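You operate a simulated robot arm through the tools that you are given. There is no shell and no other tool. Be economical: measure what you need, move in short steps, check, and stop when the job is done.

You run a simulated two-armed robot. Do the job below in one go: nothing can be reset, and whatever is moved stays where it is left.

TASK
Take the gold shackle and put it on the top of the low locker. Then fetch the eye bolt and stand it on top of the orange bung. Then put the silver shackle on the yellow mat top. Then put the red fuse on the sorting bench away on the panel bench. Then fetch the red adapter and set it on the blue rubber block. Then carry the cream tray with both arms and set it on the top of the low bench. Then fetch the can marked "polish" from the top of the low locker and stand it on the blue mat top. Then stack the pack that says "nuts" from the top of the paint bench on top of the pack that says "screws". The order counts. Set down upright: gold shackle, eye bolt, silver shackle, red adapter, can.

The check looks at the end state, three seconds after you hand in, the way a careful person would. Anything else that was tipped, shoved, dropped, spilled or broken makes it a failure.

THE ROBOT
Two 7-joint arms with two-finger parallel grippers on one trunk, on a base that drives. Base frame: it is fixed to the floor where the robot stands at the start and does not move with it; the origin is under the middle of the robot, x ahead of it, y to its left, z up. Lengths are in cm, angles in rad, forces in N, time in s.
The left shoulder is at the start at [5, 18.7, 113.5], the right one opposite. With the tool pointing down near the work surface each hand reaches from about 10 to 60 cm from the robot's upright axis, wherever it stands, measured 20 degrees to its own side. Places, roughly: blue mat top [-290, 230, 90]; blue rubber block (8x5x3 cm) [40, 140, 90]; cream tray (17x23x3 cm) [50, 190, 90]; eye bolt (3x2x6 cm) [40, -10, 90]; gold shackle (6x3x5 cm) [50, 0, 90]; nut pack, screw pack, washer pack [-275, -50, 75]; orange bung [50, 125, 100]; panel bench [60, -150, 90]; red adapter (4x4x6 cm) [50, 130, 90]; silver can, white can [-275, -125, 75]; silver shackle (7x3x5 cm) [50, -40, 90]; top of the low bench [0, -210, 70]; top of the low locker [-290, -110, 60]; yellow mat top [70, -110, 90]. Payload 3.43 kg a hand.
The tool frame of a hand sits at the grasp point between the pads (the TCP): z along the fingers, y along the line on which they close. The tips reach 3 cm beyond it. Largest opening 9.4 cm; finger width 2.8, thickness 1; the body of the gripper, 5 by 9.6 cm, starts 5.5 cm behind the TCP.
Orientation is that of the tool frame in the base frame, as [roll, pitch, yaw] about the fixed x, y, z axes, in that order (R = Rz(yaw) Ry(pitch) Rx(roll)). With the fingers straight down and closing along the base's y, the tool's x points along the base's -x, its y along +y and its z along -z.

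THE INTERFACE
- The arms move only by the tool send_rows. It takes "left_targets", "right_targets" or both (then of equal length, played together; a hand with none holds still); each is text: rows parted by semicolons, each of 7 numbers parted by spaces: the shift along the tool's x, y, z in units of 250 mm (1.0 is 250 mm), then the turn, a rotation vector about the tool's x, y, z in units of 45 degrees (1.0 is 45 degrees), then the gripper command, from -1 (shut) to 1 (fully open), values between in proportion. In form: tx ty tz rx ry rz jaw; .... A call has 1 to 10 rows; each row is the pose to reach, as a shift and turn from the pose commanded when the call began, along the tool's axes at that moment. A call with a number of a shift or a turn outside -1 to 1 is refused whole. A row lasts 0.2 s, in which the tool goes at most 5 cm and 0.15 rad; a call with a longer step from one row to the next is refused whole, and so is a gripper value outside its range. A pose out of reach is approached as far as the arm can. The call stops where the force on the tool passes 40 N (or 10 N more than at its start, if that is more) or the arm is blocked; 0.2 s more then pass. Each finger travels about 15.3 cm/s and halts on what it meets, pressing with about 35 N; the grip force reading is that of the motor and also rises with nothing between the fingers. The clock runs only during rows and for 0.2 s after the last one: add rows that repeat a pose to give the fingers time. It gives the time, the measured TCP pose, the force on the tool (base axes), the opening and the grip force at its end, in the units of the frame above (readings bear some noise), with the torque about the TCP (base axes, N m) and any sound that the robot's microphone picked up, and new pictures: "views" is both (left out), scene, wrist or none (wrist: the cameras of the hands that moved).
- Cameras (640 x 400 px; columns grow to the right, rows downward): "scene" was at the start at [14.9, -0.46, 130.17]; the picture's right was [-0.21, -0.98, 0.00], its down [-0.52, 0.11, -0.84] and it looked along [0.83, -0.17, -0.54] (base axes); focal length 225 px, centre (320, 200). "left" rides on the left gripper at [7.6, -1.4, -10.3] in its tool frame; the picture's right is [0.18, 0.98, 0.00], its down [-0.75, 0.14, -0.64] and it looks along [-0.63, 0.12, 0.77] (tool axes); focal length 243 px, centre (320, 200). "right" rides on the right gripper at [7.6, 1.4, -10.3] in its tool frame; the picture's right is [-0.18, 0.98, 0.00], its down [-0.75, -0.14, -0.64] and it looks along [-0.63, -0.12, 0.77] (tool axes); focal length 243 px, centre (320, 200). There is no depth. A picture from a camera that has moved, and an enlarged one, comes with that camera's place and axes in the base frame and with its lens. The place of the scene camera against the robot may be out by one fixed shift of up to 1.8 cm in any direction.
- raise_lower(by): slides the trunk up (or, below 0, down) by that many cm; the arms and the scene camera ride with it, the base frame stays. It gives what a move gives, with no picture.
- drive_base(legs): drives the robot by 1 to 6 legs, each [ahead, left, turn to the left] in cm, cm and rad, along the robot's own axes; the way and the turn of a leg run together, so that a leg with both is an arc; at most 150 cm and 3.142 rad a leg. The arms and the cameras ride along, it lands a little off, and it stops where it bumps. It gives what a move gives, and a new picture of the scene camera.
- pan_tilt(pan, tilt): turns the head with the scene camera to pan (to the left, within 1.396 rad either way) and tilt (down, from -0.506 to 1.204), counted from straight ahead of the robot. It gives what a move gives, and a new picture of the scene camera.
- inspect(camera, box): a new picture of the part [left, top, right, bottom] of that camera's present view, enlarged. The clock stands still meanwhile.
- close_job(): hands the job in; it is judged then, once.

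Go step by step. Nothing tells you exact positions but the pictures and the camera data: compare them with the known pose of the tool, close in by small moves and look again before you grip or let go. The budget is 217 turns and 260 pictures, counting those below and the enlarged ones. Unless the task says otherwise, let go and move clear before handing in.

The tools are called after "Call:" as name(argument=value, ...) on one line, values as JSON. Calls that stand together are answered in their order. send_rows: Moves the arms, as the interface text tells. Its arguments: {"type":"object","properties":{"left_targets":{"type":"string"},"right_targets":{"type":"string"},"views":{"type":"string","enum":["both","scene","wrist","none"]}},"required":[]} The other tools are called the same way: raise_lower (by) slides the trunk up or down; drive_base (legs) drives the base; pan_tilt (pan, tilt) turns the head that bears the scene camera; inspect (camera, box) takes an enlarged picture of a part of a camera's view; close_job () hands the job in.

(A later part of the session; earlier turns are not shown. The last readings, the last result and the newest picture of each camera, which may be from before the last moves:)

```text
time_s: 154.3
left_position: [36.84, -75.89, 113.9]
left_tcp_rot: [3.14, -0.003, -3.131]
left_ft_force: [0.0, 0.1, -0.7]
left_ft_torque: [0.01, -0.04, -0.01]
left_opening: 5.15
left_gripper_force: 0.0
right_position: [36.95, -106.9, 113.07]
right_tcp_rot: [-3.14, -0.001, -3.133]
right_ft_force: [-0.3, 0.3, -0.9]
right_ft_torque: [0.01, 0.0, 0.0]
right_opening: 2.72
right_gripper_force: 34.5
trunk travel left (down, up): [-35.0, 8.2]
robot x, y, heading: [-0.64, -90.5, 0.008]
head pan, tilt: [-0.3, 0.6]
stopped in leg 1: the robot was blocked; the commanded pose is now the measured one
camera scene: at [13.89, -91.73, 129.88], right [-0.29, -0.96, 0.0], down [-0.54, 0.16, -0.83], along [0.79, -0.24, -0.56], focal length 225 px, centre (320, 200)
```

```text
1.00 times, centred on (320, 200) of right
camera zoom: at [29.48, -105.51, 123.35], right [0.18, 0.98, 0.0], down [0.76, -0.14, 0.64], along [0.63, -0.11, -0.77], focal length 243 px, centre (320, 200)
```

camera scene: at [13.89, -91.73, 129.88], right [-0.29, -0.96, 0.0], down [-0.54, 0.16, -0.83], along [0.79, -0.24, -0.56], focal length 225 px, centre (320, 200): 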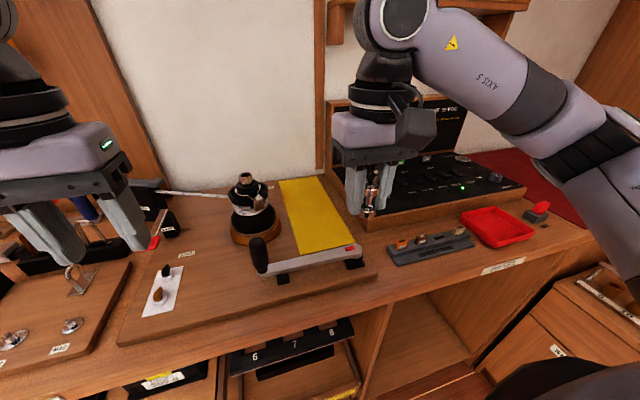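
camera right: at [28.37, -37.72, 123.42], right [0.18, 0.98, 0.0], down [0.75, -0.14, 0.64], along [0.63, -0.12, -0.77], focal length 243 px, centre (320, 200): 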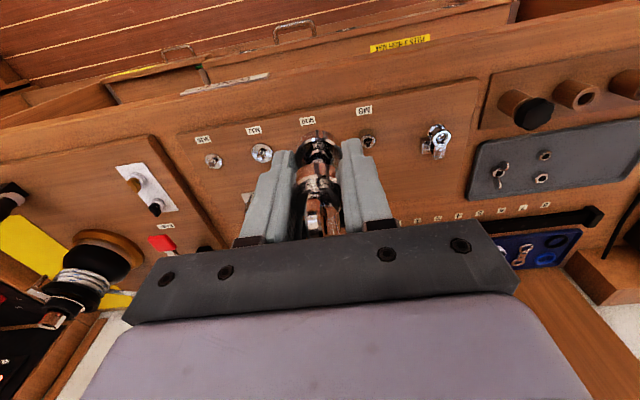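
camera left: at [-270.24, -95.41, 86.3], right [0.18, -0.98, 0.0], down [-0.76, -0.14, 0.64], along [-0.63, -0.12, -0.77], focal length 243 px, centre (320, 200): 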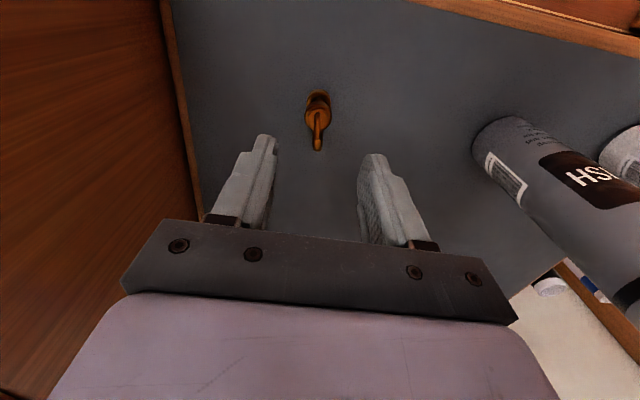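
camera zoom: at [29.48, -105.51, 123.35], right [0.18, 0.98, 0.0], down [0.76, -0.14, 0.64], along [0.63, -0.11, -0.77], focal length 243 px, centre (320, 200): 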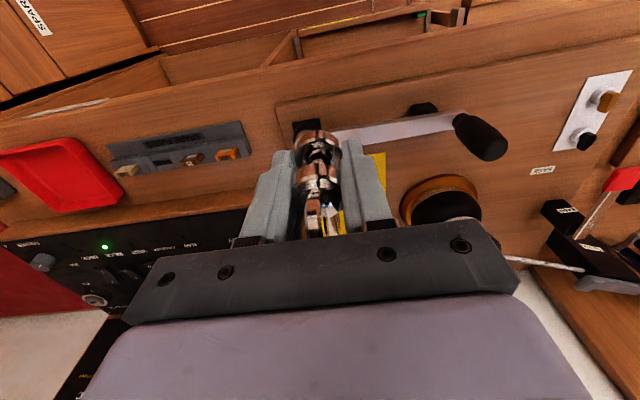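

The base touched the bench plinth, which is as close as it goes. The mat spans about x 51–86, y -114…-99; I bring the shackle over (57.5, -105.5).

Call:
send_rows(right_targets="-0.17 0.01 0.03 0 0 0 -1; -0.34 0.02 0.06 0 0 0 -1; -0.5 0.035 0.12 0 0 0 -1; -0.66 0.045 0.18 0 0 0 -1; -0.82 0.056 0.25 0 0 0 -1; -0.82 0.056 0.42 0 0 0 -1; -0.82 0.056 0.42 0 0 0 -1", views="both")

```text
time_s: 155.9
left_position: [37.05, -75.83, 113.74]
left_tcp_rot: [-3.141, -0.005, -3.13]
left_ft_force: [0.9, 0.3, -0.1]
left_ft_torque: [-0.02, -0.01, -0.02]
left_opening: 5.18
left_gripper_force: 0.0
right_position: [57.87, -105.56, 102.66]
right_tcp_rot: [-3.141, -0.002, -3.135]
right_ft_force: [-0.1, 0.1, -1.5]
right_ft_torque: [0.03, 0.0, -0.05]
right_opening: 2.69
right_gripper_force: 34.8
trunk travel left (down, up): [-35.0, 8.2]
robot x, y, heading: [-0.66, -90.56, 0.01]
head pan, tilt: [-0.3, 0.6]
camera scene: at [14.07, -91.71, 129.85], right [-0.29, -0.96, 0.0], down [-0.54, 0.16, -0.83], along [0.79, -0.24, -0.56], focal length 225 px, centre (320, 200)
camera right: at [50.39, -104.09, 112.89], right [0.18, 0.98, 0.0], down [0.76, -0.14, 0.64], along [0.63, -0.11, -0.77], focal length 243 px, centre (320, 200)
```

scene: 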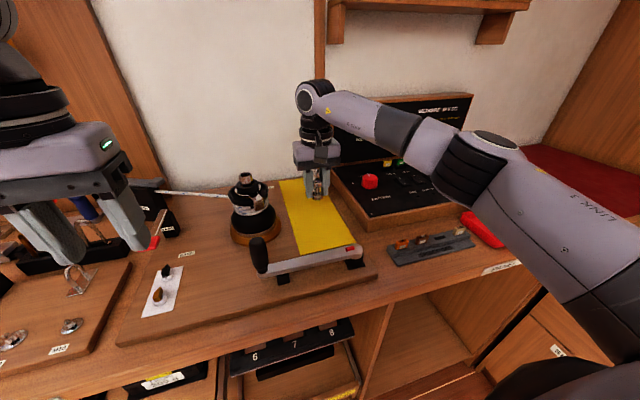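
right: 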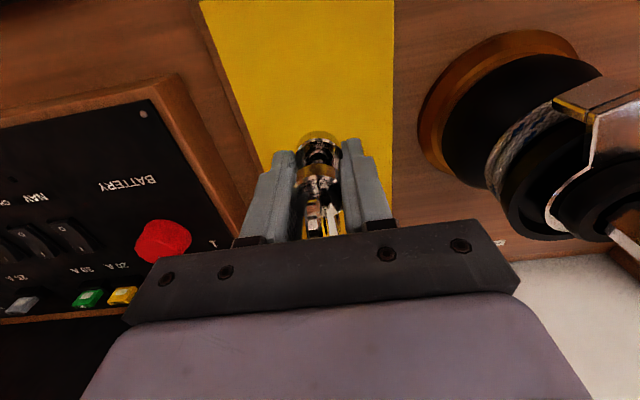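

Call:
send_rows(right_targets="0 0 0.16 0 0 0 -1; 0 0 0.3 0 0 0 -1; 0 0 0.33 0 0 0 -1; 0 0 0.345 0 0 0 -1; 0 0 0.36 0 0 0 -1; 0 0 0.375 0 0 0 -1; 0 0 0.385 0 0 0 -1; 0 0 0.395 0 0 0 -1", views="wrist")

Call:
inspect(camera="scene", box=[260, 140, 380, 240])

```text
time_s: 157.7
left_position: [36.75, -75.88, 113.89]
left_tcp_rot: [3.141, -0.002, -3.132]
left_ft_force: [-0.5, 0.1, 0.3]
left_ft_torque: [-0.02, 0.0, -0.01]
left_opening: 5.19
left_gripper_force: 0.0
right_position: [57.51, -105.57, 93.27]
right_tcp_rot: [-3.141, 0.01, -3.136]
right_ft_force: [2.6, -6.3, 35.3]
right_ft_torque: [-0.1, 0.49, 0.08]
right_opening: 2.67
right_gripper_force: 35.3
trunk travel left (down, up): [-35.0, 8.2]
robot x, y, heading: [-0.47, -90.85, 0.011]
head pan, tilt: [-0.3, 0.6]
camera right: at [50.02, -104.05, 103.46], right [0.18, 0.98, 0.0], down [0.75, -0.14, 0.65], along [0.64, -0.12, -0.76], focal length 243 px, centre (320, 200)
```

right: 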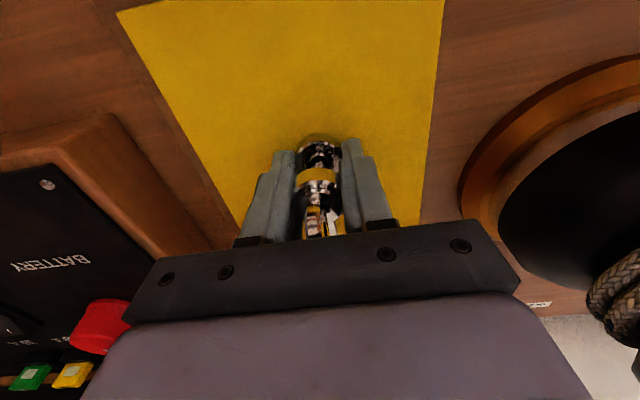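

```text
4.00 times, centred on (320, 190) of scene
camera zoom: at [13.74, -91.69, 129.94], right [-0.29, -0.96, 0.0], down [-0.54, 0.16, -0.83], along [0.79, -0.24, -0.56], focal length 900 px, centre (320, 240)
```

zoom: 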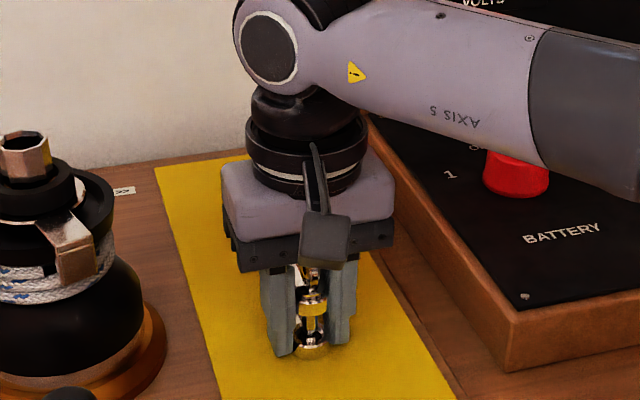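

It is pressed on the mat; I ease off, open and rise.

Call:
send_rows(right_targets="0 0 -0.014 0 0 0 -1; 0 0 -0.018 0 0 0 -1; 0 0 -0.018 0 0 0 -0.3; 0 0 -0.018 0 0 0 0.05; 0 0 -0.018 0 0 0 0.1; 0 0 -0.1 0 0 0 0.1; 0 0 -0.25 0 0 0 0.1; 0 0 -0.42 0 0 0 0.1", views="wrist")

Call:
inspect(camera="scene", box=[260, 140, 380, 240])

```text
time_s: 159.5
left_position: [36.99, -75.92, 113.86]
left_tcp_rot: [3.141, -0.003, -3.13]
left_ft_force: [0.2, 0.1, -1.0]
left_ft_torque: [-0.02, 0.0, 0.0]
left_opening: 5.17
left_gripper_force: 0.0
right_position: [57.44, -105.37, 103.15]
right_tcp_rot: [3.141, -0.001, -3.135]
right_ft_force: [0.5, -0.2, 0.6]
right_ft_torque: [-0.03, 0.0, -0.02]
right_opening: 5.17
right_gripper_force: 0.0
trunk travel left (down, up): [-35.0, 8.2]
robot x, y, heading: [-0.54, -90.99, 0.009]
head pan, tilt: [-0.3, 0.6]
camera right: at [50.06, -104.01, 113.39], right [0.18, 0.98, 0.0], down [0.76, -0.14, 0.64], along [0.63, -0.11, -0.77], focal length 243 px, centre (320, 200)
```

right: 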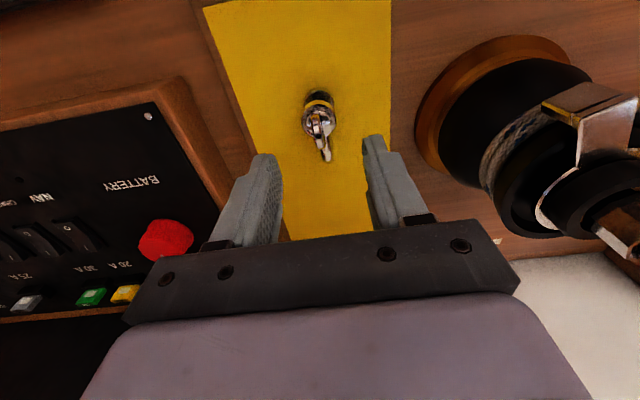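

```text
4.00 times, centred on (320, 190) of scene
camera zoom: at [14.01, -91.7, 129.85], right [-0.29, -0.96, 0.0], down [-0.54, 0.16, -0.83], along [0.79, -0.24, -0.56], focal length 900 px, centre (320, 240)
```

zoom: 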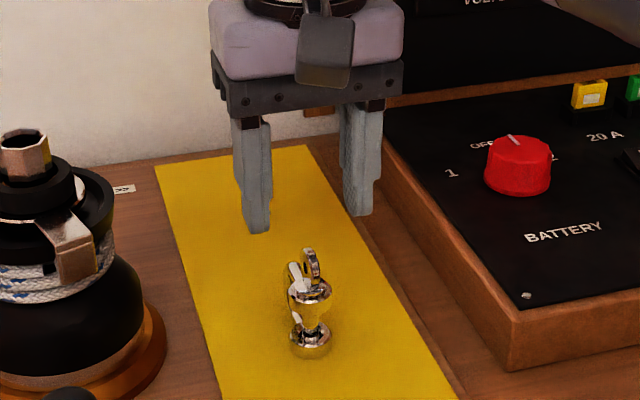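

The silver shackle stands on the mat. I retract and look at the panel bench for where the fuse belongs.

Call:
send_rows(right_targets="0 0 -0.18 0 0 0 0; 0.05 0 -0.34 0 0 0 0; 0.22 0 -0.4 0 0 0 0; 0.4 0 -0.4 0 0 0 0; 0.58 0 -0.4 0 0 0 0; 0.76 0 -0.4 0 0 0 0; 0.88 0 -0.4 0 0 0 0", views="none")

Call:
drive_base(legs=[[-20, 0, 0], [0, -45, -0.01]])

```text
time_s: 161.1
left_position: [37.02, -75.88, 113.79]
left_tcp_rot: [3.141, -0.006, -3.13]
left_ft_force: [-0.4, -0.2, -0.4]
left_ft_torque: [0.01, -0.01, 0.02]
left_opening: 5.17
left_gripper_force: 0.0
right_position: [35.43, -105.53, 113.06]
right_tcp_rot: [-3.14, -0.002, -3.138]
right_ft_force: [-0.2, -0.7, 0.2]
right_ft_torque: [0.02, -0.04, 0.01]
right_opening: 4.67
right_gripper_force: 0.0
trunk travel left (down, up): [-35.0, 8.2]
robot x, y, heading: [-0.55, -90.62, 0.005]
head pan, tilt: [-0.3, 0.6]
```

```text
time_s: 165.0
left_position: [17.29, -121.71, 113.75]
left_tcp_rot: [3.14, -0.006, 3.135]
left_ft_force: [0.8, -0.2, -0.1]
left_ft_torque: [-0.05, 0.02, 0.05]
left_opening: 5.17
left_gripper_force: 0.0
right_position: [15.25, -151.11, 113.02]
right_tcp_rot: [3.141, -0.002, 3.132]
right_ft_force: [0.0, -0.2, 0.1]
right_ft_torque: [0.01, 0.01, -0.01]
right_opening: 4.7
right_gripper_force: 0.0
trunk travel left (down, up): [-35.0, 8.2]
robot x, y, heading: [-20.79, -135.71, -0.006]
head pan, tilt: [-0.3, 0.6]
camera scene: at [-6.01, -137.08, 129.85], right [-0.3, -0.95, 0.0], down [-0.54, 0.17, -0.82], along [0.79, -0.25, -0.57], focal length 225 px, centre (320, 200)
```

scene: 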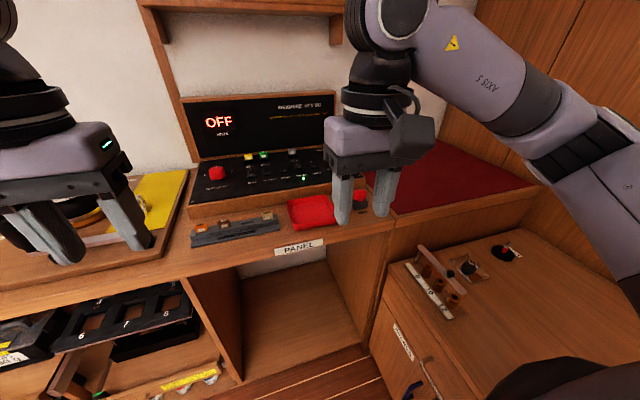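

Call:
inspect(camera="scene", box=[180, 180, 380, 270])

Call:
inspect(camera="scene", box=[180, 200, 290, 250])

```text
3.20 times, centred on (280, 225) of scene
camera zoom: at [-6.01, -137.08, 129.85], right [-0.3, -0.95, 0.0], down [-0.54, 0.17, -0.82], along [0.79, -0.25, -0.57], focal length 720 px, centre (448, 120)
```

zoom: 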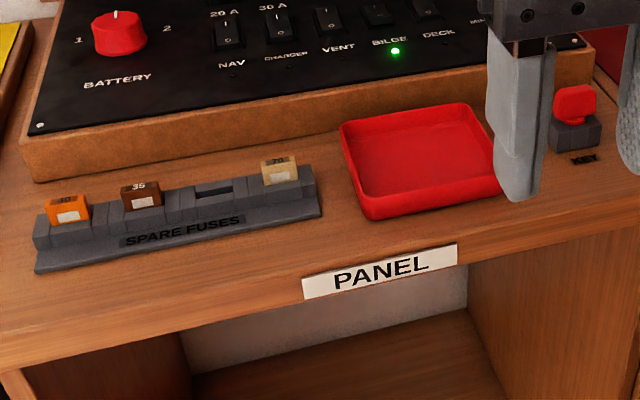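

```text
5.82 times, centred on (235, 225) of scene
camera zoom: at [-6.01, -137.08, 129.85], right [-0.3, -0.95, 0.0], down [-0.54, 0.17, -0.82], along [0.79, -0.25, -0.57], focal length 1310 px, centre (814, 54)
```

zoom: 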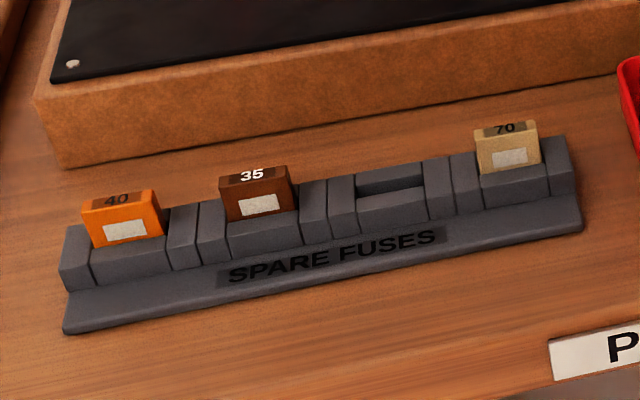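

The rack "SPARE FUSES" has one empty slot, third from the left, for the red fuse. I drive back to the sorting bench to fetch the fuse, which stands behind the tester near (66, 97).

Call:
drive_base(legs=[[-8, 0, 0], [0, 125, 0.006], [0, 125, 0]])

```text
time_s: 177.8
left_position: [6.29, 127.72, 113.73]
left_tcp_rot: [-3.142, -0.004, -3.118]
left_ft_force: [-0.3, 0.1, 0.1]
left_ft_torque: [-0.02, 0.01, 0.05]
left_opening: 5.17
left_gripper_force: 0.0
right_position: [5.08, 98.22, 113.15]
right_tcp_rot: [3.141, -0.002, -3.124]
right_ft_force: [-0.6, -0.1, 0.9]
right_ft_torque: [-0.03, 0.01, -0.03]
right_opening: 4.69
right_gripper_force: 0.1
trunk travel left (down, up): [-35.0, 8.2]
robot x, y, heading: [-31.14, 112.54, 0.02]
head pan, tilt: [-0.3, 0.6]
camera scene: at [-16.52, 111.68, 129.85], right [-0.28, -0.96, 0.0], down [-0.54, 0.16, -0.83], along [0.79, -0.23, -0.56], focal length 225 px, centre (320, 200)
```

scene: 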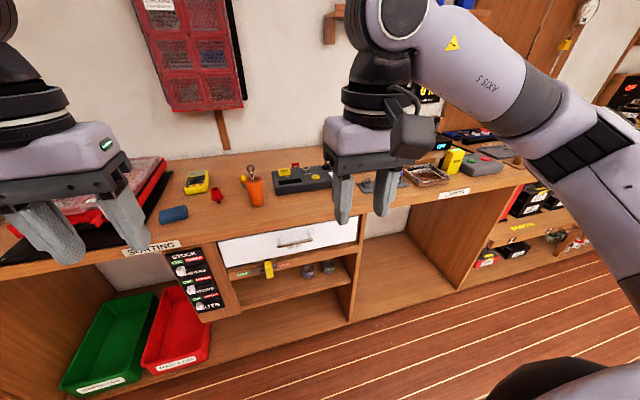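

Call:
drive_base(legs=[[29, 2, -0.02]])

Call:
inspect(camera="scene", box=[180, 140, 380, 265])

Call:
inspect(camera="right", box=[0, 0, 640, 400])

```text
time_s: 179.8
left_position: [35.91, 129.27, 113.73]
left_tcp_rot: [3.141, -0.006, -3.139]
left_ft_force: [0.1, 0.4, -0.6]
left_ft_torque: [-0.04, -0.02, -0.03]
left_opening: 5.15
left_gripper_force: 0.1
right_position: [34.15, 99.88, 112.91]
right_tcp_rot: [-3.141, -0.001, 3.139]
right_ft_force: [-0.2, -0.7, -0.6]
right_ft_torque: [0.04, 0.01, -0.02]
right_opening: 4.67
right_gripper_force: 0.0
trunk travel left (down, up): [-35.0, 8.2]
robot x, y, heading: [-1.91, 115.07, -0.002]
head pan, tilt: [-0.3, 0.6]
camera scene: at [12.84, 113.7, 129.85], right [-0.29, -0.96, 0.0], down [-0.54, 0.17, -0.82], along [0.79, -0.24, -0.57], focal length 225 px, centre (320, 200)
```

scene: 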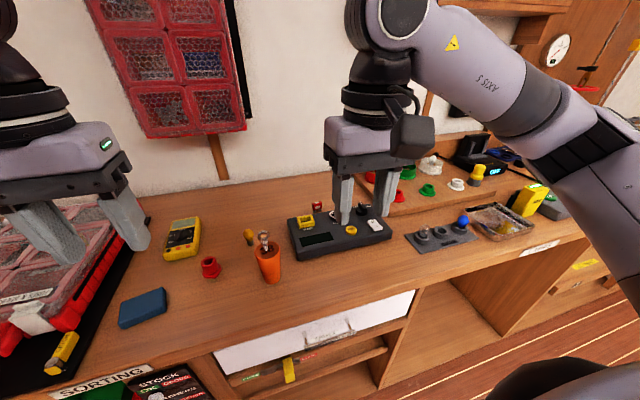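

```text
3.20 times, centred on (280, 202) of scene
camera zoom: at [12.84, 113.7, 129.85], right [-0.29, -0.96, 0.0], down [-0.54, 0.17, -0.82], along [0.79, -0.24, -0.57], focal length 720 px, centre (448, 192)
```

zoom: 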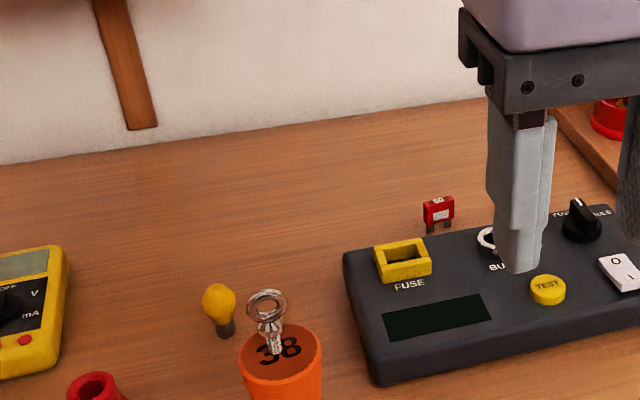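

```text
1.00 times, centred on (320, 200) of right
camera zoom: at [26.72, 101.26, 123.28], right [0.19, 0.98, 0.0], down [0.76, -0.14, 0.64], along [0.63, -0.12, -0.77], focal length 243 px, centre (320, 200)
```

zoom: 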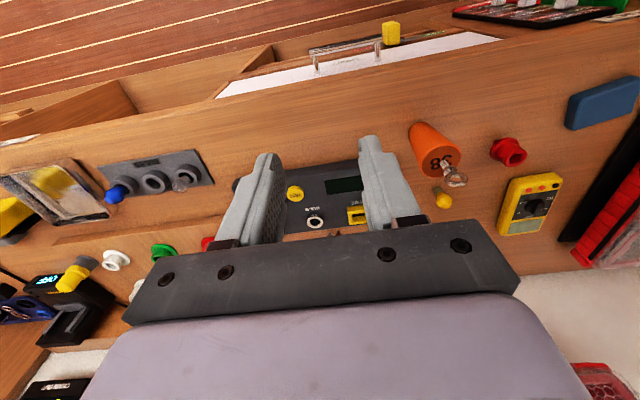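

The fuse stands upright on its prongs, face toward me, beyond straight-down reach. I'll tilt the right hand's fingers forward by 25° and approach to look.

Call:
send_rows(right_targets="-0.14 -0.016 0.0 0 -0.1 0 0; -0.28 -0.032 0.05 0 -0.25 0 0; -0.42 -0.048 0.1 0 -0.4 0 0; -0.56 -0.064 0.18 0 -0.556 0 0; -0.7 -0.08 0.28 0 -0.556 0 0; -0.84 -0.096 0.38 0 -0.556 0 0; -0.96 -0.112 0.46 0 -0.556 0 0; -0.96 -0.112 0.46 0 -0.556 0 0", views="both")

```text
time_s: 181.6
left_position: [35.94, 129.23, 113.71]
left_tcp_rot: [-3.142, -0.005, -3.138]
left_ft_force: [-1.3, 0.0, -0.7]
left_ft_torque: [-0.02, -0.03, -0.01]
left_opening: 5.16
left_gripper_force: 0.1
right_position: [57.77, 96.99, 101.51]
right_tcp_rot: [-3.138, 0.435, -3.141]
right_ft_force: [-0.1, -0.4, 0.5]
right_ft_torque: [0.0, -0.02, -0.02]
right_opening: 4.69
right_gripper_force: 0.1
trunk travel left (down, up): [-35.0, 8.2]
robot x, y, heading: [-1.78, 115.12, 0.005]
head pan, tilt: [-0.3, 0.6]
camera scene: at [12.77, 113.69, 129.86], right [-0.29, -0.96, 0.0], down [-0.54, 0.17, -0.83], along [0.79, -0.24, -0.56], focal length 225 px, centre (320, 200)
camera right: at [46.69, 98.5, 107.65], right [0.17, 0.98, 0.08], down [0.41, -0.14, 0.9], along [0.9, -0.12, -0.43], focal length 243 px, centre (320, 200)
```

scene: 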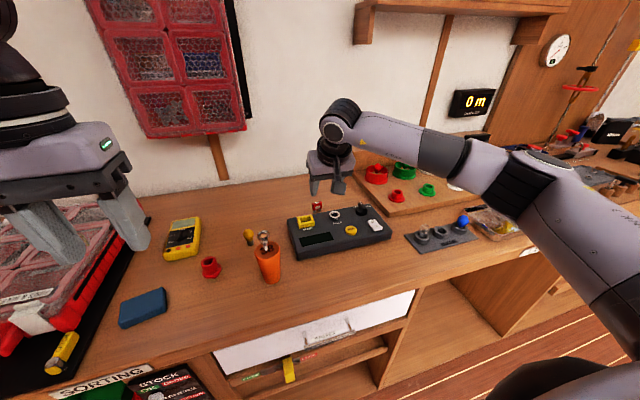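
right: 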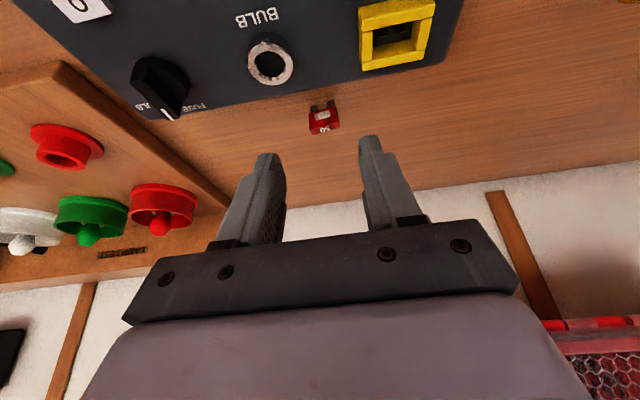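

Call:
send_rows(right_targets="-0.05 0 0.12 0 0 0 0; -0.086 0 0.25 0 0 0 0; -0.086 0 0.36 0 0 0 0; -0.086 0 0.36 0 0 0 0", views="wrist")

Call:
inspect(camera="scene", box=[270, 160, 390, 250])

```text
time_s: 182.6
left_position: [35.77, 129.42, 113.76]
left_tcp_rot: [3.14, -0.006, -3.139]
left_ft_force: [0.2, -0.7, 0.1]
left_ft_torque: [0.0, 0.03, -0.01]
left_opening: 5.15
left_gripper_force: 0.0
right_position: [63.69, 96.95, 94.29]
right_tcp_rot: [-3.139, 0.434, 3.141]
right_ft_force: [-0.6, 0.4, 0.4]
right_ft_torque: [-0.01, -0.02, -0.01]
right_opening: 4.68
right_gripper_force: 0.1
trunk travel left (down, up): [-35.0, 8.2]
robot x, y, heading: [-1.75, 115.04, 0.001]
head pan, tilt: [-0.3, 0.6]
camera right: at [52.59, 98.39, 100.38], right [0.17, 0.98, 0.08], down [0.41, -0.14, 0.9], along [0.9, -0.12, -0.43], focal length 243 px, centre (320, 200)
```

right: 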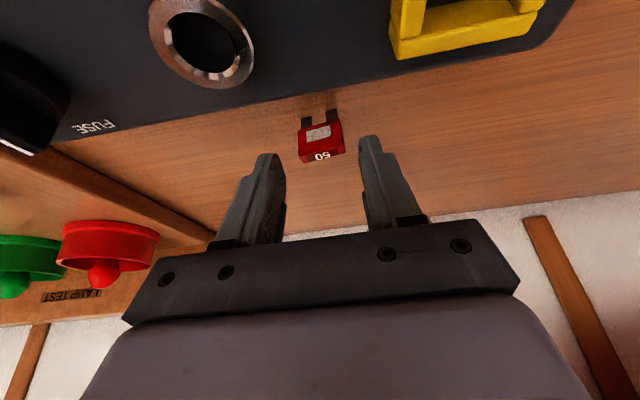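

```text
4.44 times, centred on (330, 205) of scene
camera zoom: at [12.78, 113.69, 129.86], right [-0.29, -0.96, 0.0], down [-0.54, 0.17, -0.83], along [0.79, -0.24, -0.56], focal length 1000 px, centre (276, 178)
```

zoom: 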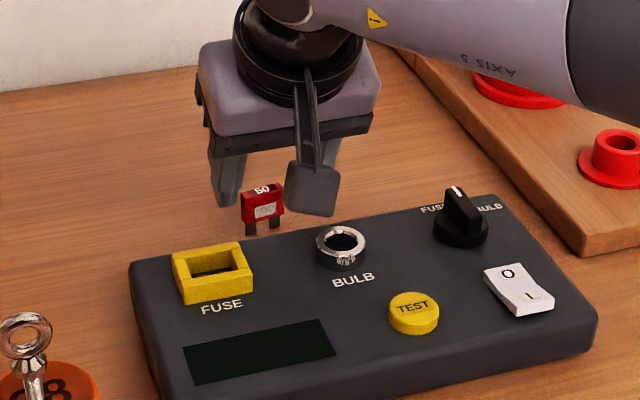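

Call:
send_rows(right_targets="0.003 0 0.08 0 0 0 0; 0.006 0 0.156 0 0 0 0; 0.006 0 0.156 0 0 0 -0.3; 0.006 0 0.156 0 0 0 -1; 0.006 0 0.156 0 0 0 -1", views="wrist")

Call:
inspect(camera="right", box=[260, 80, 380, 240])

Call:
inspect(camera="scene", box=[270, 160, 390, 250])

```text
time_s: 183.8
left_position: [35.6, 129.33, 113.89]
left_tcp_rot: [3.141, -0.002, -3.139]
left_ft_force: [-0.1, 0.3, 0.3]
left_ft_torque: [0.02, 0.05, -0.01]
left_opening: 5.16
left_gripper_force: 0.0
right_position: [65.24, 96.99, 91.33]
right_tcp_rot: [3.14, 0.447, 3.139]
right_ft_force: [-6.1, -6.1, 28.8]
right_ft_torque: [-0.2, 0.15, 0.03]
right_opening: 2.78
right_gripper_force: 35.2
trunk travel left (down, up): [-35.0, 8.2]
robot x, y, heading: [-1.61, 114.77, 0.003]
head pan, tilt: [-0.3, 0.6]
camera right: at [54.13, 98.45, 97.29], right [0.17, 0.98, 0.08], down [0.4, -0.14, 0.9], along [0.9, -0.12, -0.42], focal length 243 px, centre (320, 200)
```

right: 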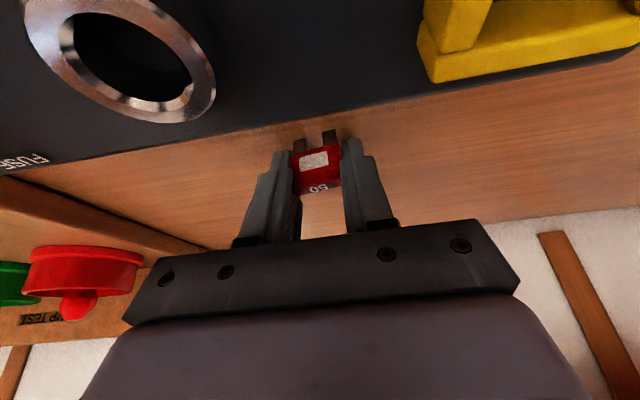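

```text
2.50 times, centred on (320, 160) of right
camera zoom: at [54.13, 98.45, 97.29], right [0.17, 0.98, 0.08], down [0.4, -0.14, 0.9], along [0.9, -0.12, -0.42], focal length 606 px, centre (320, 300)
```

zoom: 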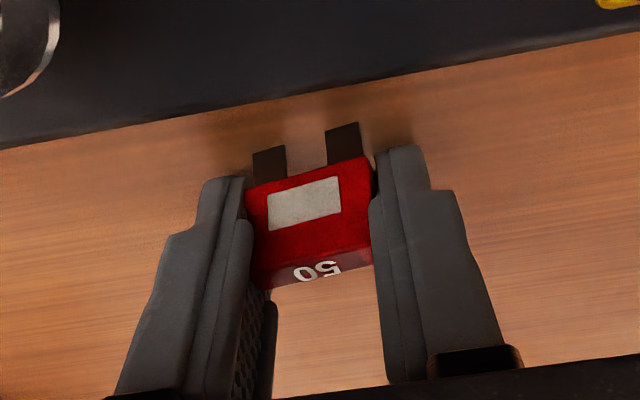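

```text
4.44 times, centred on (330, 205) of scene
camera zoom: at [12.42, 113.73, 129.92], right [-0.29, -0.96, 0.0], down [-0.54, 0.17, -0.83], along [0.79, -0.24, -0.56], focal length 1000 px, centre (276, 178)
```

zoom: 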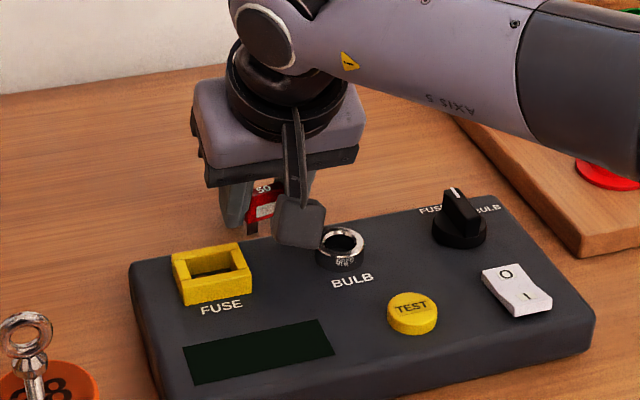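

The fuse is held at its sides. I lift straight up.

Call:
send_rows(right_targets="-0.03 0 -0.06 0 0 0 -1; -0.09 0 -0.2 0 0 0 -1; -0.168 0 -0.363 0 0 0 -1; -0.168 0 -0.363 0 0 0 -1", views="both")

```text
time_s: 184.8
left_position: [35.92, 129.36, 113.82]
left_tcp_rot: [3.141, -0.005, -3.139]
left_ft_force: [-0.2, 0.4, -0.3]
left_ft_torque: [0.03, -0.04, -0.02]
left_opening: 5.16
left_gripper_force: 0.0
right_position: [65.62, 96.83, 100.45]
right_tcp_rot: [-3.139, 0.434, -3.14]
right_ft_force: [0.4, -0.4, 0.0]
right_ft_torque: [0.03, 0.02, -0.02]
right_opening: 2.74
right_gripper_force: 35.1
trunk travel left (down, up): [-35.0, 8.2]
robot x, y, heading: [-1.99, 114.96, 0.003]
head pan, tilt: [-0.3, 0.6]
camera scene: at [12.81, 113.68, 129.85], right [-0.29, -0.96, 0.0], down [-0.54, 0.17, -0.82], along [0.79, -0.24, -0.57], focal length 225 px, centre (320, 200)
camera right: at [54.5, 98.39, 106.64], right [0.17, 0.98, 0.08], down [0.41, -0.14, 0.9], along [0.89, -0.12, -0.43], focal length 243 px, centre (320, 200)
```

scene: 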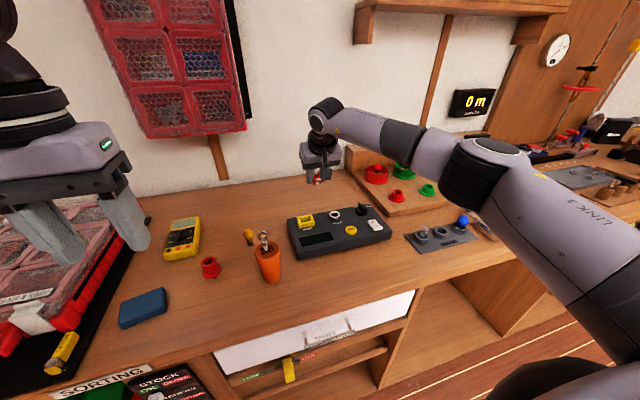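
right: 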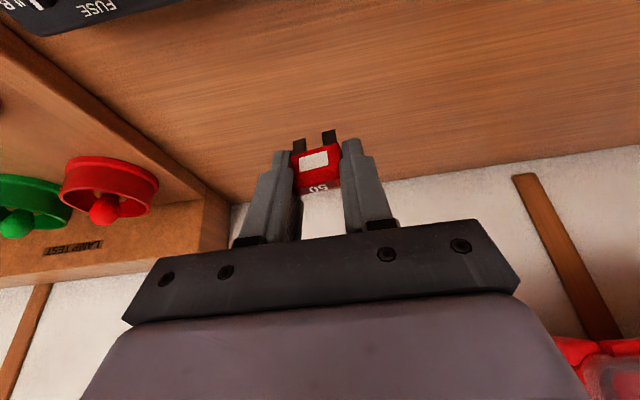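

The fuse is lifted. I retract keeping the tilt, and drive to the panel bench.

Call:
send_rows(right_targets="0.05 0 -0.15 0 0 0 -1; 0.19 0 -0.26 0 0 0 -1; 0.34 0 -0.37 0 0 0 -1; 0.48 0 -0.48 0 0 0 -1; 0.63 0 -0.59 0 0 0 -1; 0.77 0 -0.71 0 0 0 -1", views="none")

Call:
drive_base(legs=[[-25, 0, 0], [0, -120, 0], [0, -110, 0]])

```text
time_s: 186.2
left_position: [35.78, 129.29, 113.88]
left_tcp_rot: [-3.14, -0.006, -3.137]
left_ft_force: [0.4, -0.1, -0.1]
left_ft_torque: [0.04, -0.01, -0.02]
left_opening: 5.19
left_gripper_force: 0.0
right_position: [40.35, 96.78, 108.44]
right_tcp_rot: [3.141, 0.435, 3.14]
right_ft_force: [-0.4, 0.2, 0.5]
right_ft_torque: [0.02, -0.03, 0.02]
right_opening: 2.74
right_gripper_force: 34.8
trunk travel left (down, up): [-35.0, 8.2]
robot x, y, heading: [-2.0, 114.76, 0.004]
head pan, tilt: [-0.3, 0.6]
```

```text
time_s: 199.0
left_position: [13.16, -101.42, 113.83]
left_tcp_rot: [3.141, -0.003, -3.136]
left_ft_force: [0.6, -0.1, 0.1]
left_ft_torque: [0.0, -0.03, 0.03]
left_opening: 5.16
left_gripper_force: 0.1
right_position: [17.91, -134.06, 108.52]
right_tcp_rot: [-3.141, 0.433, -3.139]
right_ft_force: [-0.5, -0.2, 0.6]
right_ft_torque: [-0.02, -0.01, 0.0]
right_opening: 2.72
right_gripper_force: 35.1
trunk travel left (down, up): [-35.0, 8.2]
robot x, y, heading: [-24.48, -116.26, -0.001]
head pan, tilt: [-0.3, 0.6]
camera scene: at [-9.84, -117.14, 129.85], right [-0.29, -0.96, 0.0], down [-0.54, 0.17, -0.83], along [0.79, -0.24, -0.56], focal length 225 px, centre (320, 200)
```

scene: 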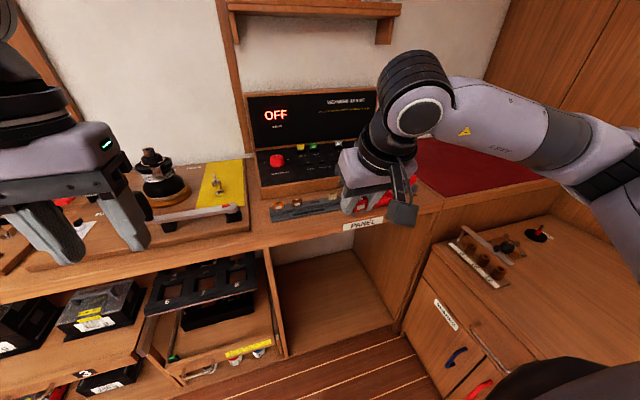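

Call:
drive_base(legs=[[16, 0, 0]])

Call:
inspect(camera="right", box=[0, 0, 640, 400])

Call:
inspect(camera="scene", box=[220, 190, 420, 300])

```text
time_s: 200.4
left_position: [29.42, -101.33, 113.63]
left_tcp_rot: [-3.141, -0.005, -3.134]
left_ft_force: [-0.1, -0.3, -0.2]
left_ft_torque: [0.0, 0.02, 0.01]
left_opening: 5.16
left_gripper_force: 0.2
right_position: [34.28, -133.72, 108.47]
right_tcp_rot: [-3.139, 0.433, -3.136]
right_ft_force: [0.1, 0.4, -0.9]
right_ft_torque: [-0.01, 0.01, 0.0]
right_opening: 2.73
right_gripper_force: 34.8
trunk travel left (down, up): [-35.0, 8.2]
robot x, y, heading: [-8.19, -115.95, 0.006]
head pan, tilt: [-0.3, 0.6]
camera scene: at [6.46, -116.97, 129.84], right [-0.29, -0.96, 0.0], down [-0.54, 0.16, -0.82], along [0.79, -0.24, -0.57], focal length 225 px, centre (320, 200)
```

scene: 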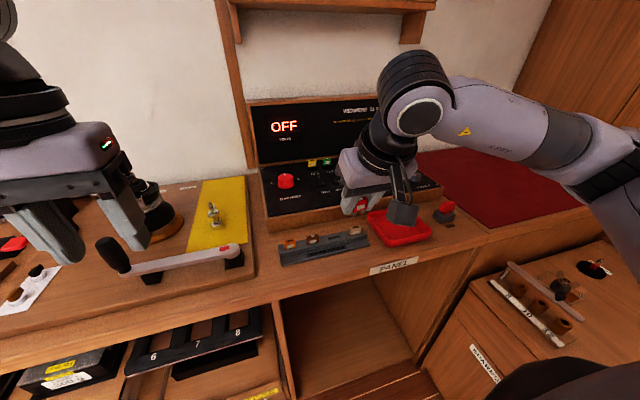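

```text
1.00 times, centred on (320, 200) of right
camera zoom: at [23.1, -132.26, 114.54], right [0.16, 0.98, 0.08], down [0.41, -0.14, 0.9], along [0.9, -0.11, -0.43], focal length 243 px, centre (320, 200)
```

zoom: 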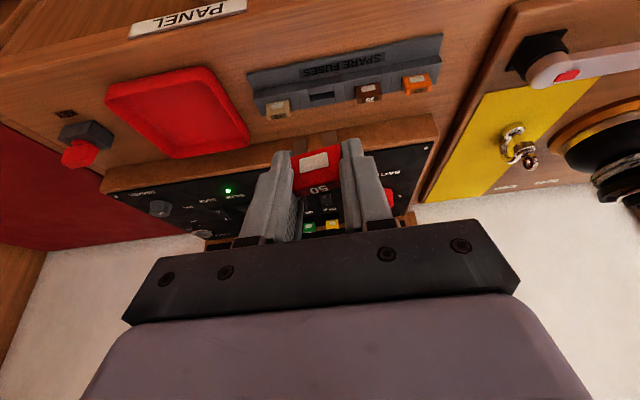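

```text
3.20 times, centred on (320, 245) of scene
camera zoom: at [6.46, -116.97, 129.84], right [-0.29, -0.96, 0.0], down [-0.54, 0.16, -0.82], along [0.79, -0.24, -0.57], focal length 720 px, centre (320, 56)
```

zoom: 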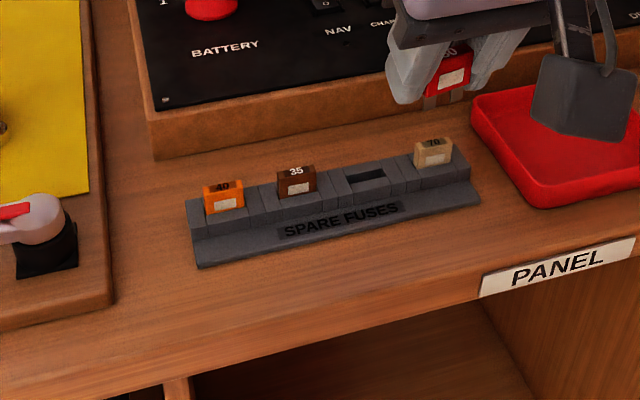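

The empty slot is near (45.2, -133.7). I bring the fuse above it and check alignment.

Call:
send_rows(right_targets="-0.06 0 0.14 0 0 0 -1; -0.12 0 0.28 0 0 0 -1; -0.186 0.002 0.42 0 0 0 -1; -0.186 0.002 0.549 0 0 0 -1; -0.186 0.002 0.549 0 0 0 -1", views="none")

Call:
inspect(camera="right", box=[220, 60, 420, 240])

Call:
inspect(camera="scene", box=[270, 190, 390, 280])

```text
time_s: 201.6
left_position: [29.31, -101.36, 113.69]
left_tcp_rot: [-3.141, -0.005, -3.133]
left_ft_force: [-0.4, 0.1, -0.4]
left_ft_torque: [-0.02, -0.03, 0.0]
left_opening: 5.17
left_gripper_force: 0.1
right_position: [44.25, -133.64, 98.13]
right_tcp_rot: [-3.141, 0.434, -3.136]
right_ft_force: [-0.4, -0.9, 0.2]
right_ft_torque: [0.03, 0.03, 0.04]
right_opening: 2.74
right_gripper_force: 35.4
trunk travel left (down, up): [-35.0, 8.2]
robot x, y, heading: [-8.68, -115.74, 0.006]
head pan, tilt: [-0.3, 0.6]
```

```text
2.22 times, centred on (320, 150) of right
camera zoom: at [33.12, -132.07, 104.26], right [0.16, 0.98, 0.08], down [0.41, -0.14, 0.9], along [0.9, -0.11, -0.43], focal length 539 px, centre (320, 311)
```

zoom: 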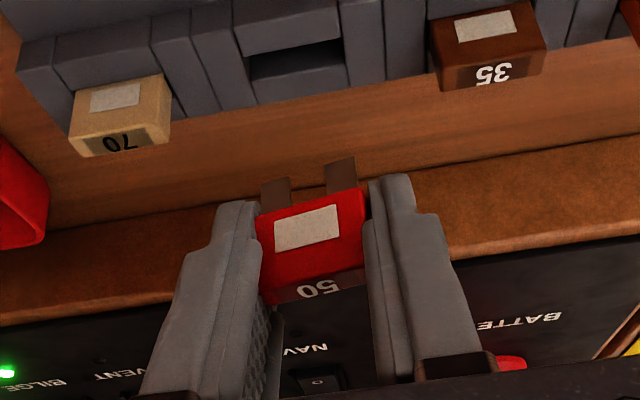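

```text
4.44 times, centred on (330, 235) of scene
camera zoom: at [6.39, -116.97, 129.86], right [-0.29, -0.96, 0.0], down [-0.54, 0.16, -0.83], along [0.79, -0.24, -0.56], focal length 1000 px, centre (276, 44)
```

zoom: 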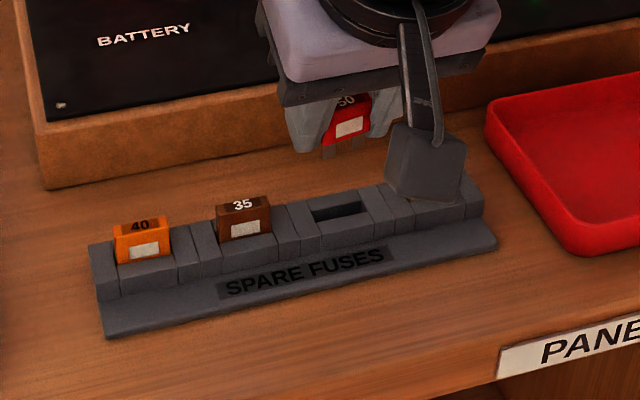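

Call:
send_rows(right_targets="0.03 0 0.065 0 0 0 -1; 0.057 0 0.123 0 0 0 -1; 0.057 0 0.123 0 0 0 -1", views="none")

Call:
inspect(camera="right", box=[220, 60, 420, 240])

Call:
inspect(camera="scene", box=[300, 200, 370, 260])

```text
time_s: 202.4
left_position: [29.43, -101.26, 113.79]
left_tcp_rot: [3.141, -0.007, -3.133]
left_ft_force: [-1.0, 0.2, 0.0]
left_ft_torque: [0.0, 0.0, 0.0]
left_opening: 5.15
left_gripper_force: 0.0
right_position: [44.2, -133.61, 94.8]
right_tcp_rot: [-3.139, 0.435, -3.136]
right_ft_force: [0.1, 0.7, 0.1]
right_ft_torque: [0.0, 0.03, -0.01]
right_opening: 2.72
right_gripper_force: 34.8
trunk travel left (down, up): [-35.0, 8.2]
robot x, y, heading: [-8.34, -115.68, 0.007]
head pan, tilt: [-0.3, 0.6]
```

```text
2.22 times, centred on (320, 150) of right
camera zoom: at [33.16, -132.19, 100.86], right [0.16, 0.98, 0.08], down [0.41, -0.14, 0.9], along [0.9, -0.11, -0.43], focal length 539 px, centre (320, 311)
```

zoom: 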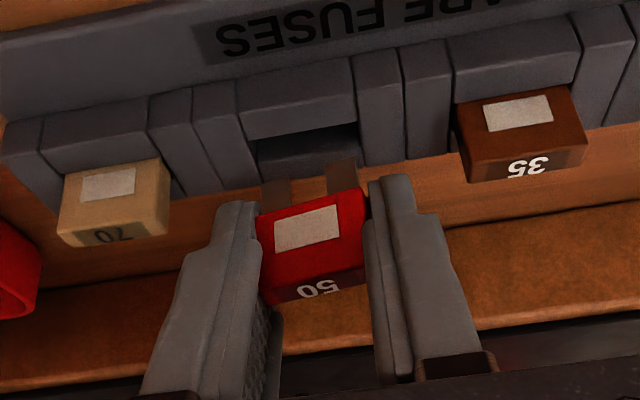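

```text
6.67 times, centred on (335, 230) of scene
camera zoom: at [6.39, -116.97, 129.85], right [-0.29, -0.96, 0.0], down [-0.54, 0.16, -0.83], along [0.79, -0.24, -0.56], focal length 1500 px, centre (220, 0)
```

zoom: 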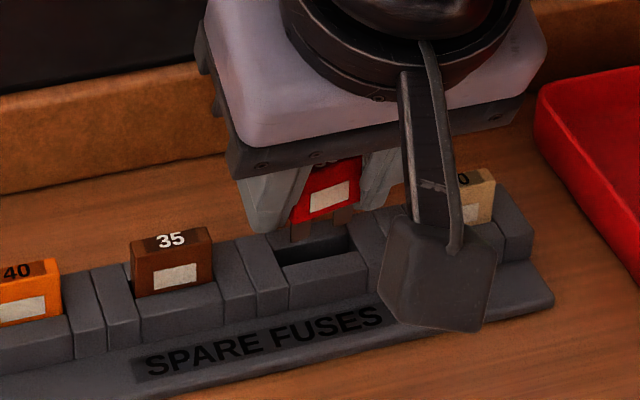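

Alignment is within a few millimetres; I shift 0.3 cm in +y and lower gently until contact.

Call:
send_rows(right_targets="0.008 0.011 0.018 0 0 0 -1; 0.017 0.011 0.036 0 0 0 -1; 0.024 0.011 0.05 0 0 0 -1; 0.024 0.011 0.05 0 0 0 -1", views="none")

Call:
inspect(camera="right", box=[220, 60, 420, 240])

Call:
inspect(camera="scene", box=[300, 200, 370, 260])

```text
time_s: 203.4
left_position: [29.36, -101.2, 113.72]
left_tcp_rot: [3.141, -0.005, -3.134]
left_ft_force: [-0.2, 0.2, -0.1]
left_ft_torque: [0.01, -0.02, -0.01]
left_opening: 5.21
left_gripper_force: 0.1
right_position: [44.14, -133.31, 93.39]
right_tcp_rot: [3.14, 0.435, -3.136]
right_ft_force: [0.8, 0.7, 3.7]
right_ft_torque: [0.01, -0.03, -0.07]
right_opening: 2.72
right_gripper_force: 35.2
trunk travel left (down, up): [-35.0, 8.2]
robot x, y, heading: [-8.11, -115.51, 0.01]
head pan, tilt: [-0.3, 0.6]
```

```text
2.22 times, centred on (320, 150) of right
camera zoom: at [33.07, -131.89, 99.45], right [0.16, 0.98, 0.08], down [0.41, -0.14, 0.9], along [0.9, -0.11, -0.43], focal length 539 px, centre (320, 311)
```

zoom: 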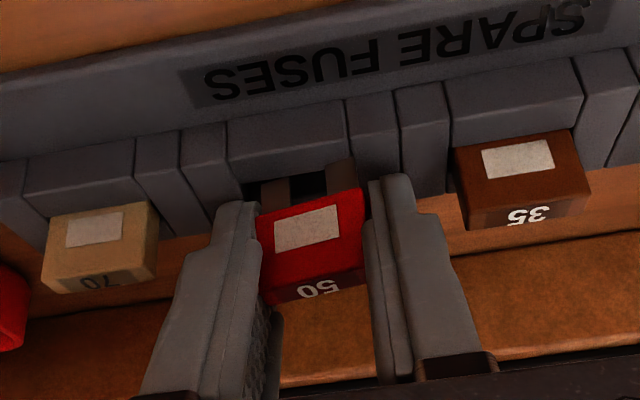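

```text
6.67 times, centred on (335, 230) of scene
camera zoom: at [6.37, -116.96, 129.86], right [-0.29, -0.96, 0.0], down [-0.54, 0.16, -0.83], along [0.79, -0.24, -0.56], focal length 1500 px, centre (220, 0)
```

zoom: 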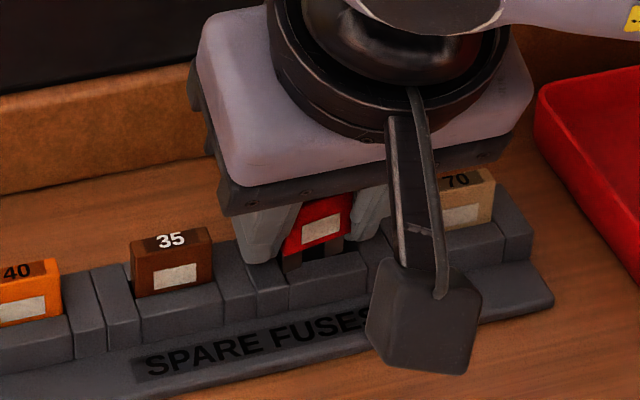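

The prongs seem to touch the front lip. I lift slightly, shift 0.4 cm further in, and lower again.

Call:
send_rows(right_targets="-0.005 0 -0.012 0 0 0 -1; -0.0195 0 -0.004 0 0 0 -1; -0.011 -0.002 0.014 0 0 0 -1; -0.003 -0.002 0.03 0 0 0 -1; -0.003 -0.002 0.03 0 0 0 -1", views="none")

Call:
inspect(camera="right", box=[220, 60, 420, 240])

Call:
inspect(camera="scene", box=[300, 200, 370, 260])

```text
time_s: 204.6
left_position: [28.91, -101.3, 113.92]
left_tcp_rot: [-3.141, 0.0, -3.134]
left_ft_force: [-0.4, 0.5, 0.2]
left_ft_torque: [0.01, -0.01, 0.01]
left_opening: 5.18
left_gripper_force: 0.0
right_position: [44.6, -133.19, 93.27]
right_tcp_rot: [3.139, 0.452, -3.139]
right_ft_force: [-6.9, -7.1, 38.1]
right_ft_torque: [0.37, 0.21, 0.55]
right_opening: 2.7
right_gripper_force: 35.0
trunk travel left (down, up): [-35.0, 8.2]
robot x, y, heading: [-8.35, -115.74, 0.006]
head pan, tilt: [-0.3, 0.6]
```

```text
2.22 times, centred on (320, 150) of right
camera zoom: at [33.29, -131.84, 99.27], right [0.16, 0.98, 0.08], down [0.4, -0.14, 0.91], along [0.9, -0.11, -0.41], focal length 539 px, centre (320, 311)
```

zoom: 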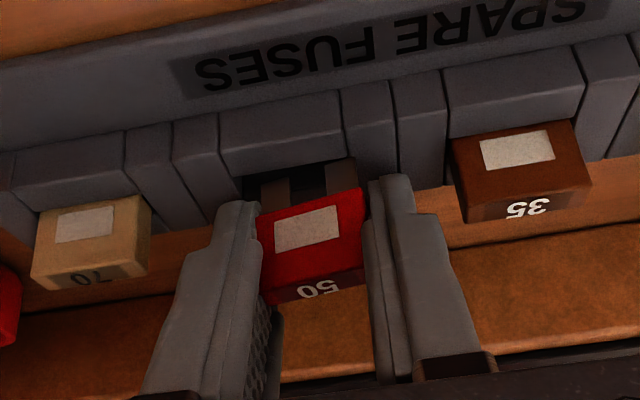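

```text
6.67 times, centred on (335, 230) of scene
camera zoom: at [5.98, -116.96, 129.96], right [-0.29, -0.96, 0.0], down [-0.54, 0.16, -0.83], along [0.79, -0.24, -0.56], focal length 1500 px, centre (220, 0)
```

zoom: 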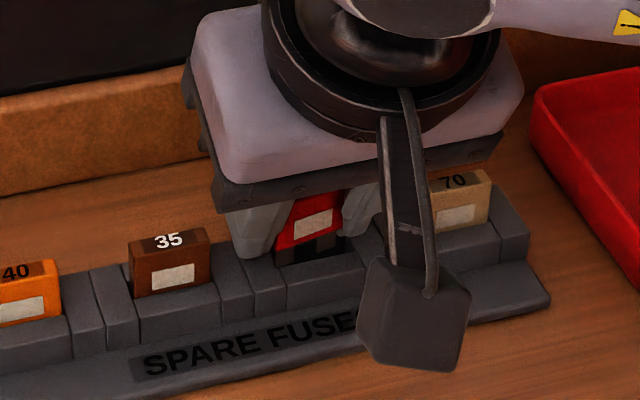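

Call:
send_rows(right_targets="-0.006 0 -0.014 0 0 0 -1; -0.006 -0.006 -0.014 0 0 0 -1; -0.006 -0.006 -0.014 0 0 0 -1", views="none")

Call:
inspect(camera="scene", box=[318, 218, 348, 248])

Call:
inspect(camera="right", box=[280, 90, 360, 160])

```text
time_s: 205.4
left_position: [29.21, -101.17, 113.79]
left_tcp_rot: [3.14, -0.005, -3.131]
left_ft_force: [-0.2, -0.2, 0.2]
left_ft_torque: [0.02, 0.02, 0.04]
left_opening: 5.17
left_gripper_force: 0.0
right_position: [44.51, -133.17, 93.34]
right_tcp_rot: [3.137, 0.441, -3.135]
right_ft_force: [0.6, 4.6, 24.3]
right_ft_torque: [0.54, -0.04, -0.35]
right_opening: 2.77
right_gripper_force: 35.0
trunk travel left (down, up): [-35.0, 8.2]
robot x, y, heading: [-7.85, -115.59, 0.014]
head pan, tilt: [-0.3, 0.6]
```

```text
13.33 times, centred on (333, 233) of scene
camera zoom: at [6.2, -116.85, 129.88], right [-0.29, -0.96, 0.0], down [-0.54, 0.16, -0.83], along [0.79, -0.24, -0.56], focal length 3001 px, centre (147, -240)
```

zoom: 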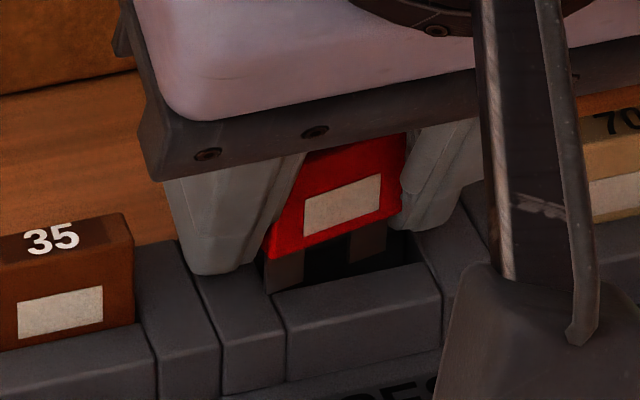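

```text
5.71 times, centred on (320, 125) of right
camera zoom: at [33.37, -131.89, 99.37], right [0.16, 0.98, 0.08], down [0.41, -0.14, 0.9], along [0.9, -0.11, -0.42], focal length 1386 px, centre (320, 629)
```

zoom: 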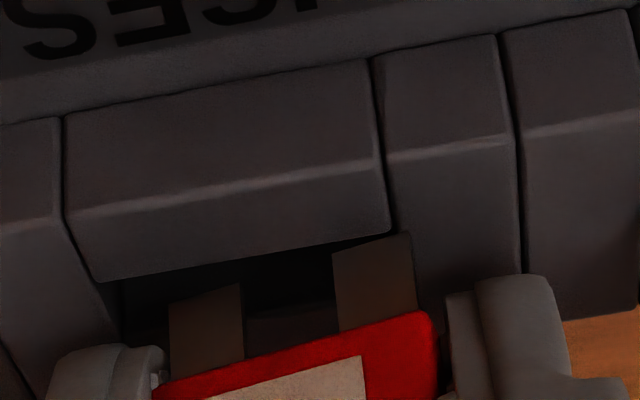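

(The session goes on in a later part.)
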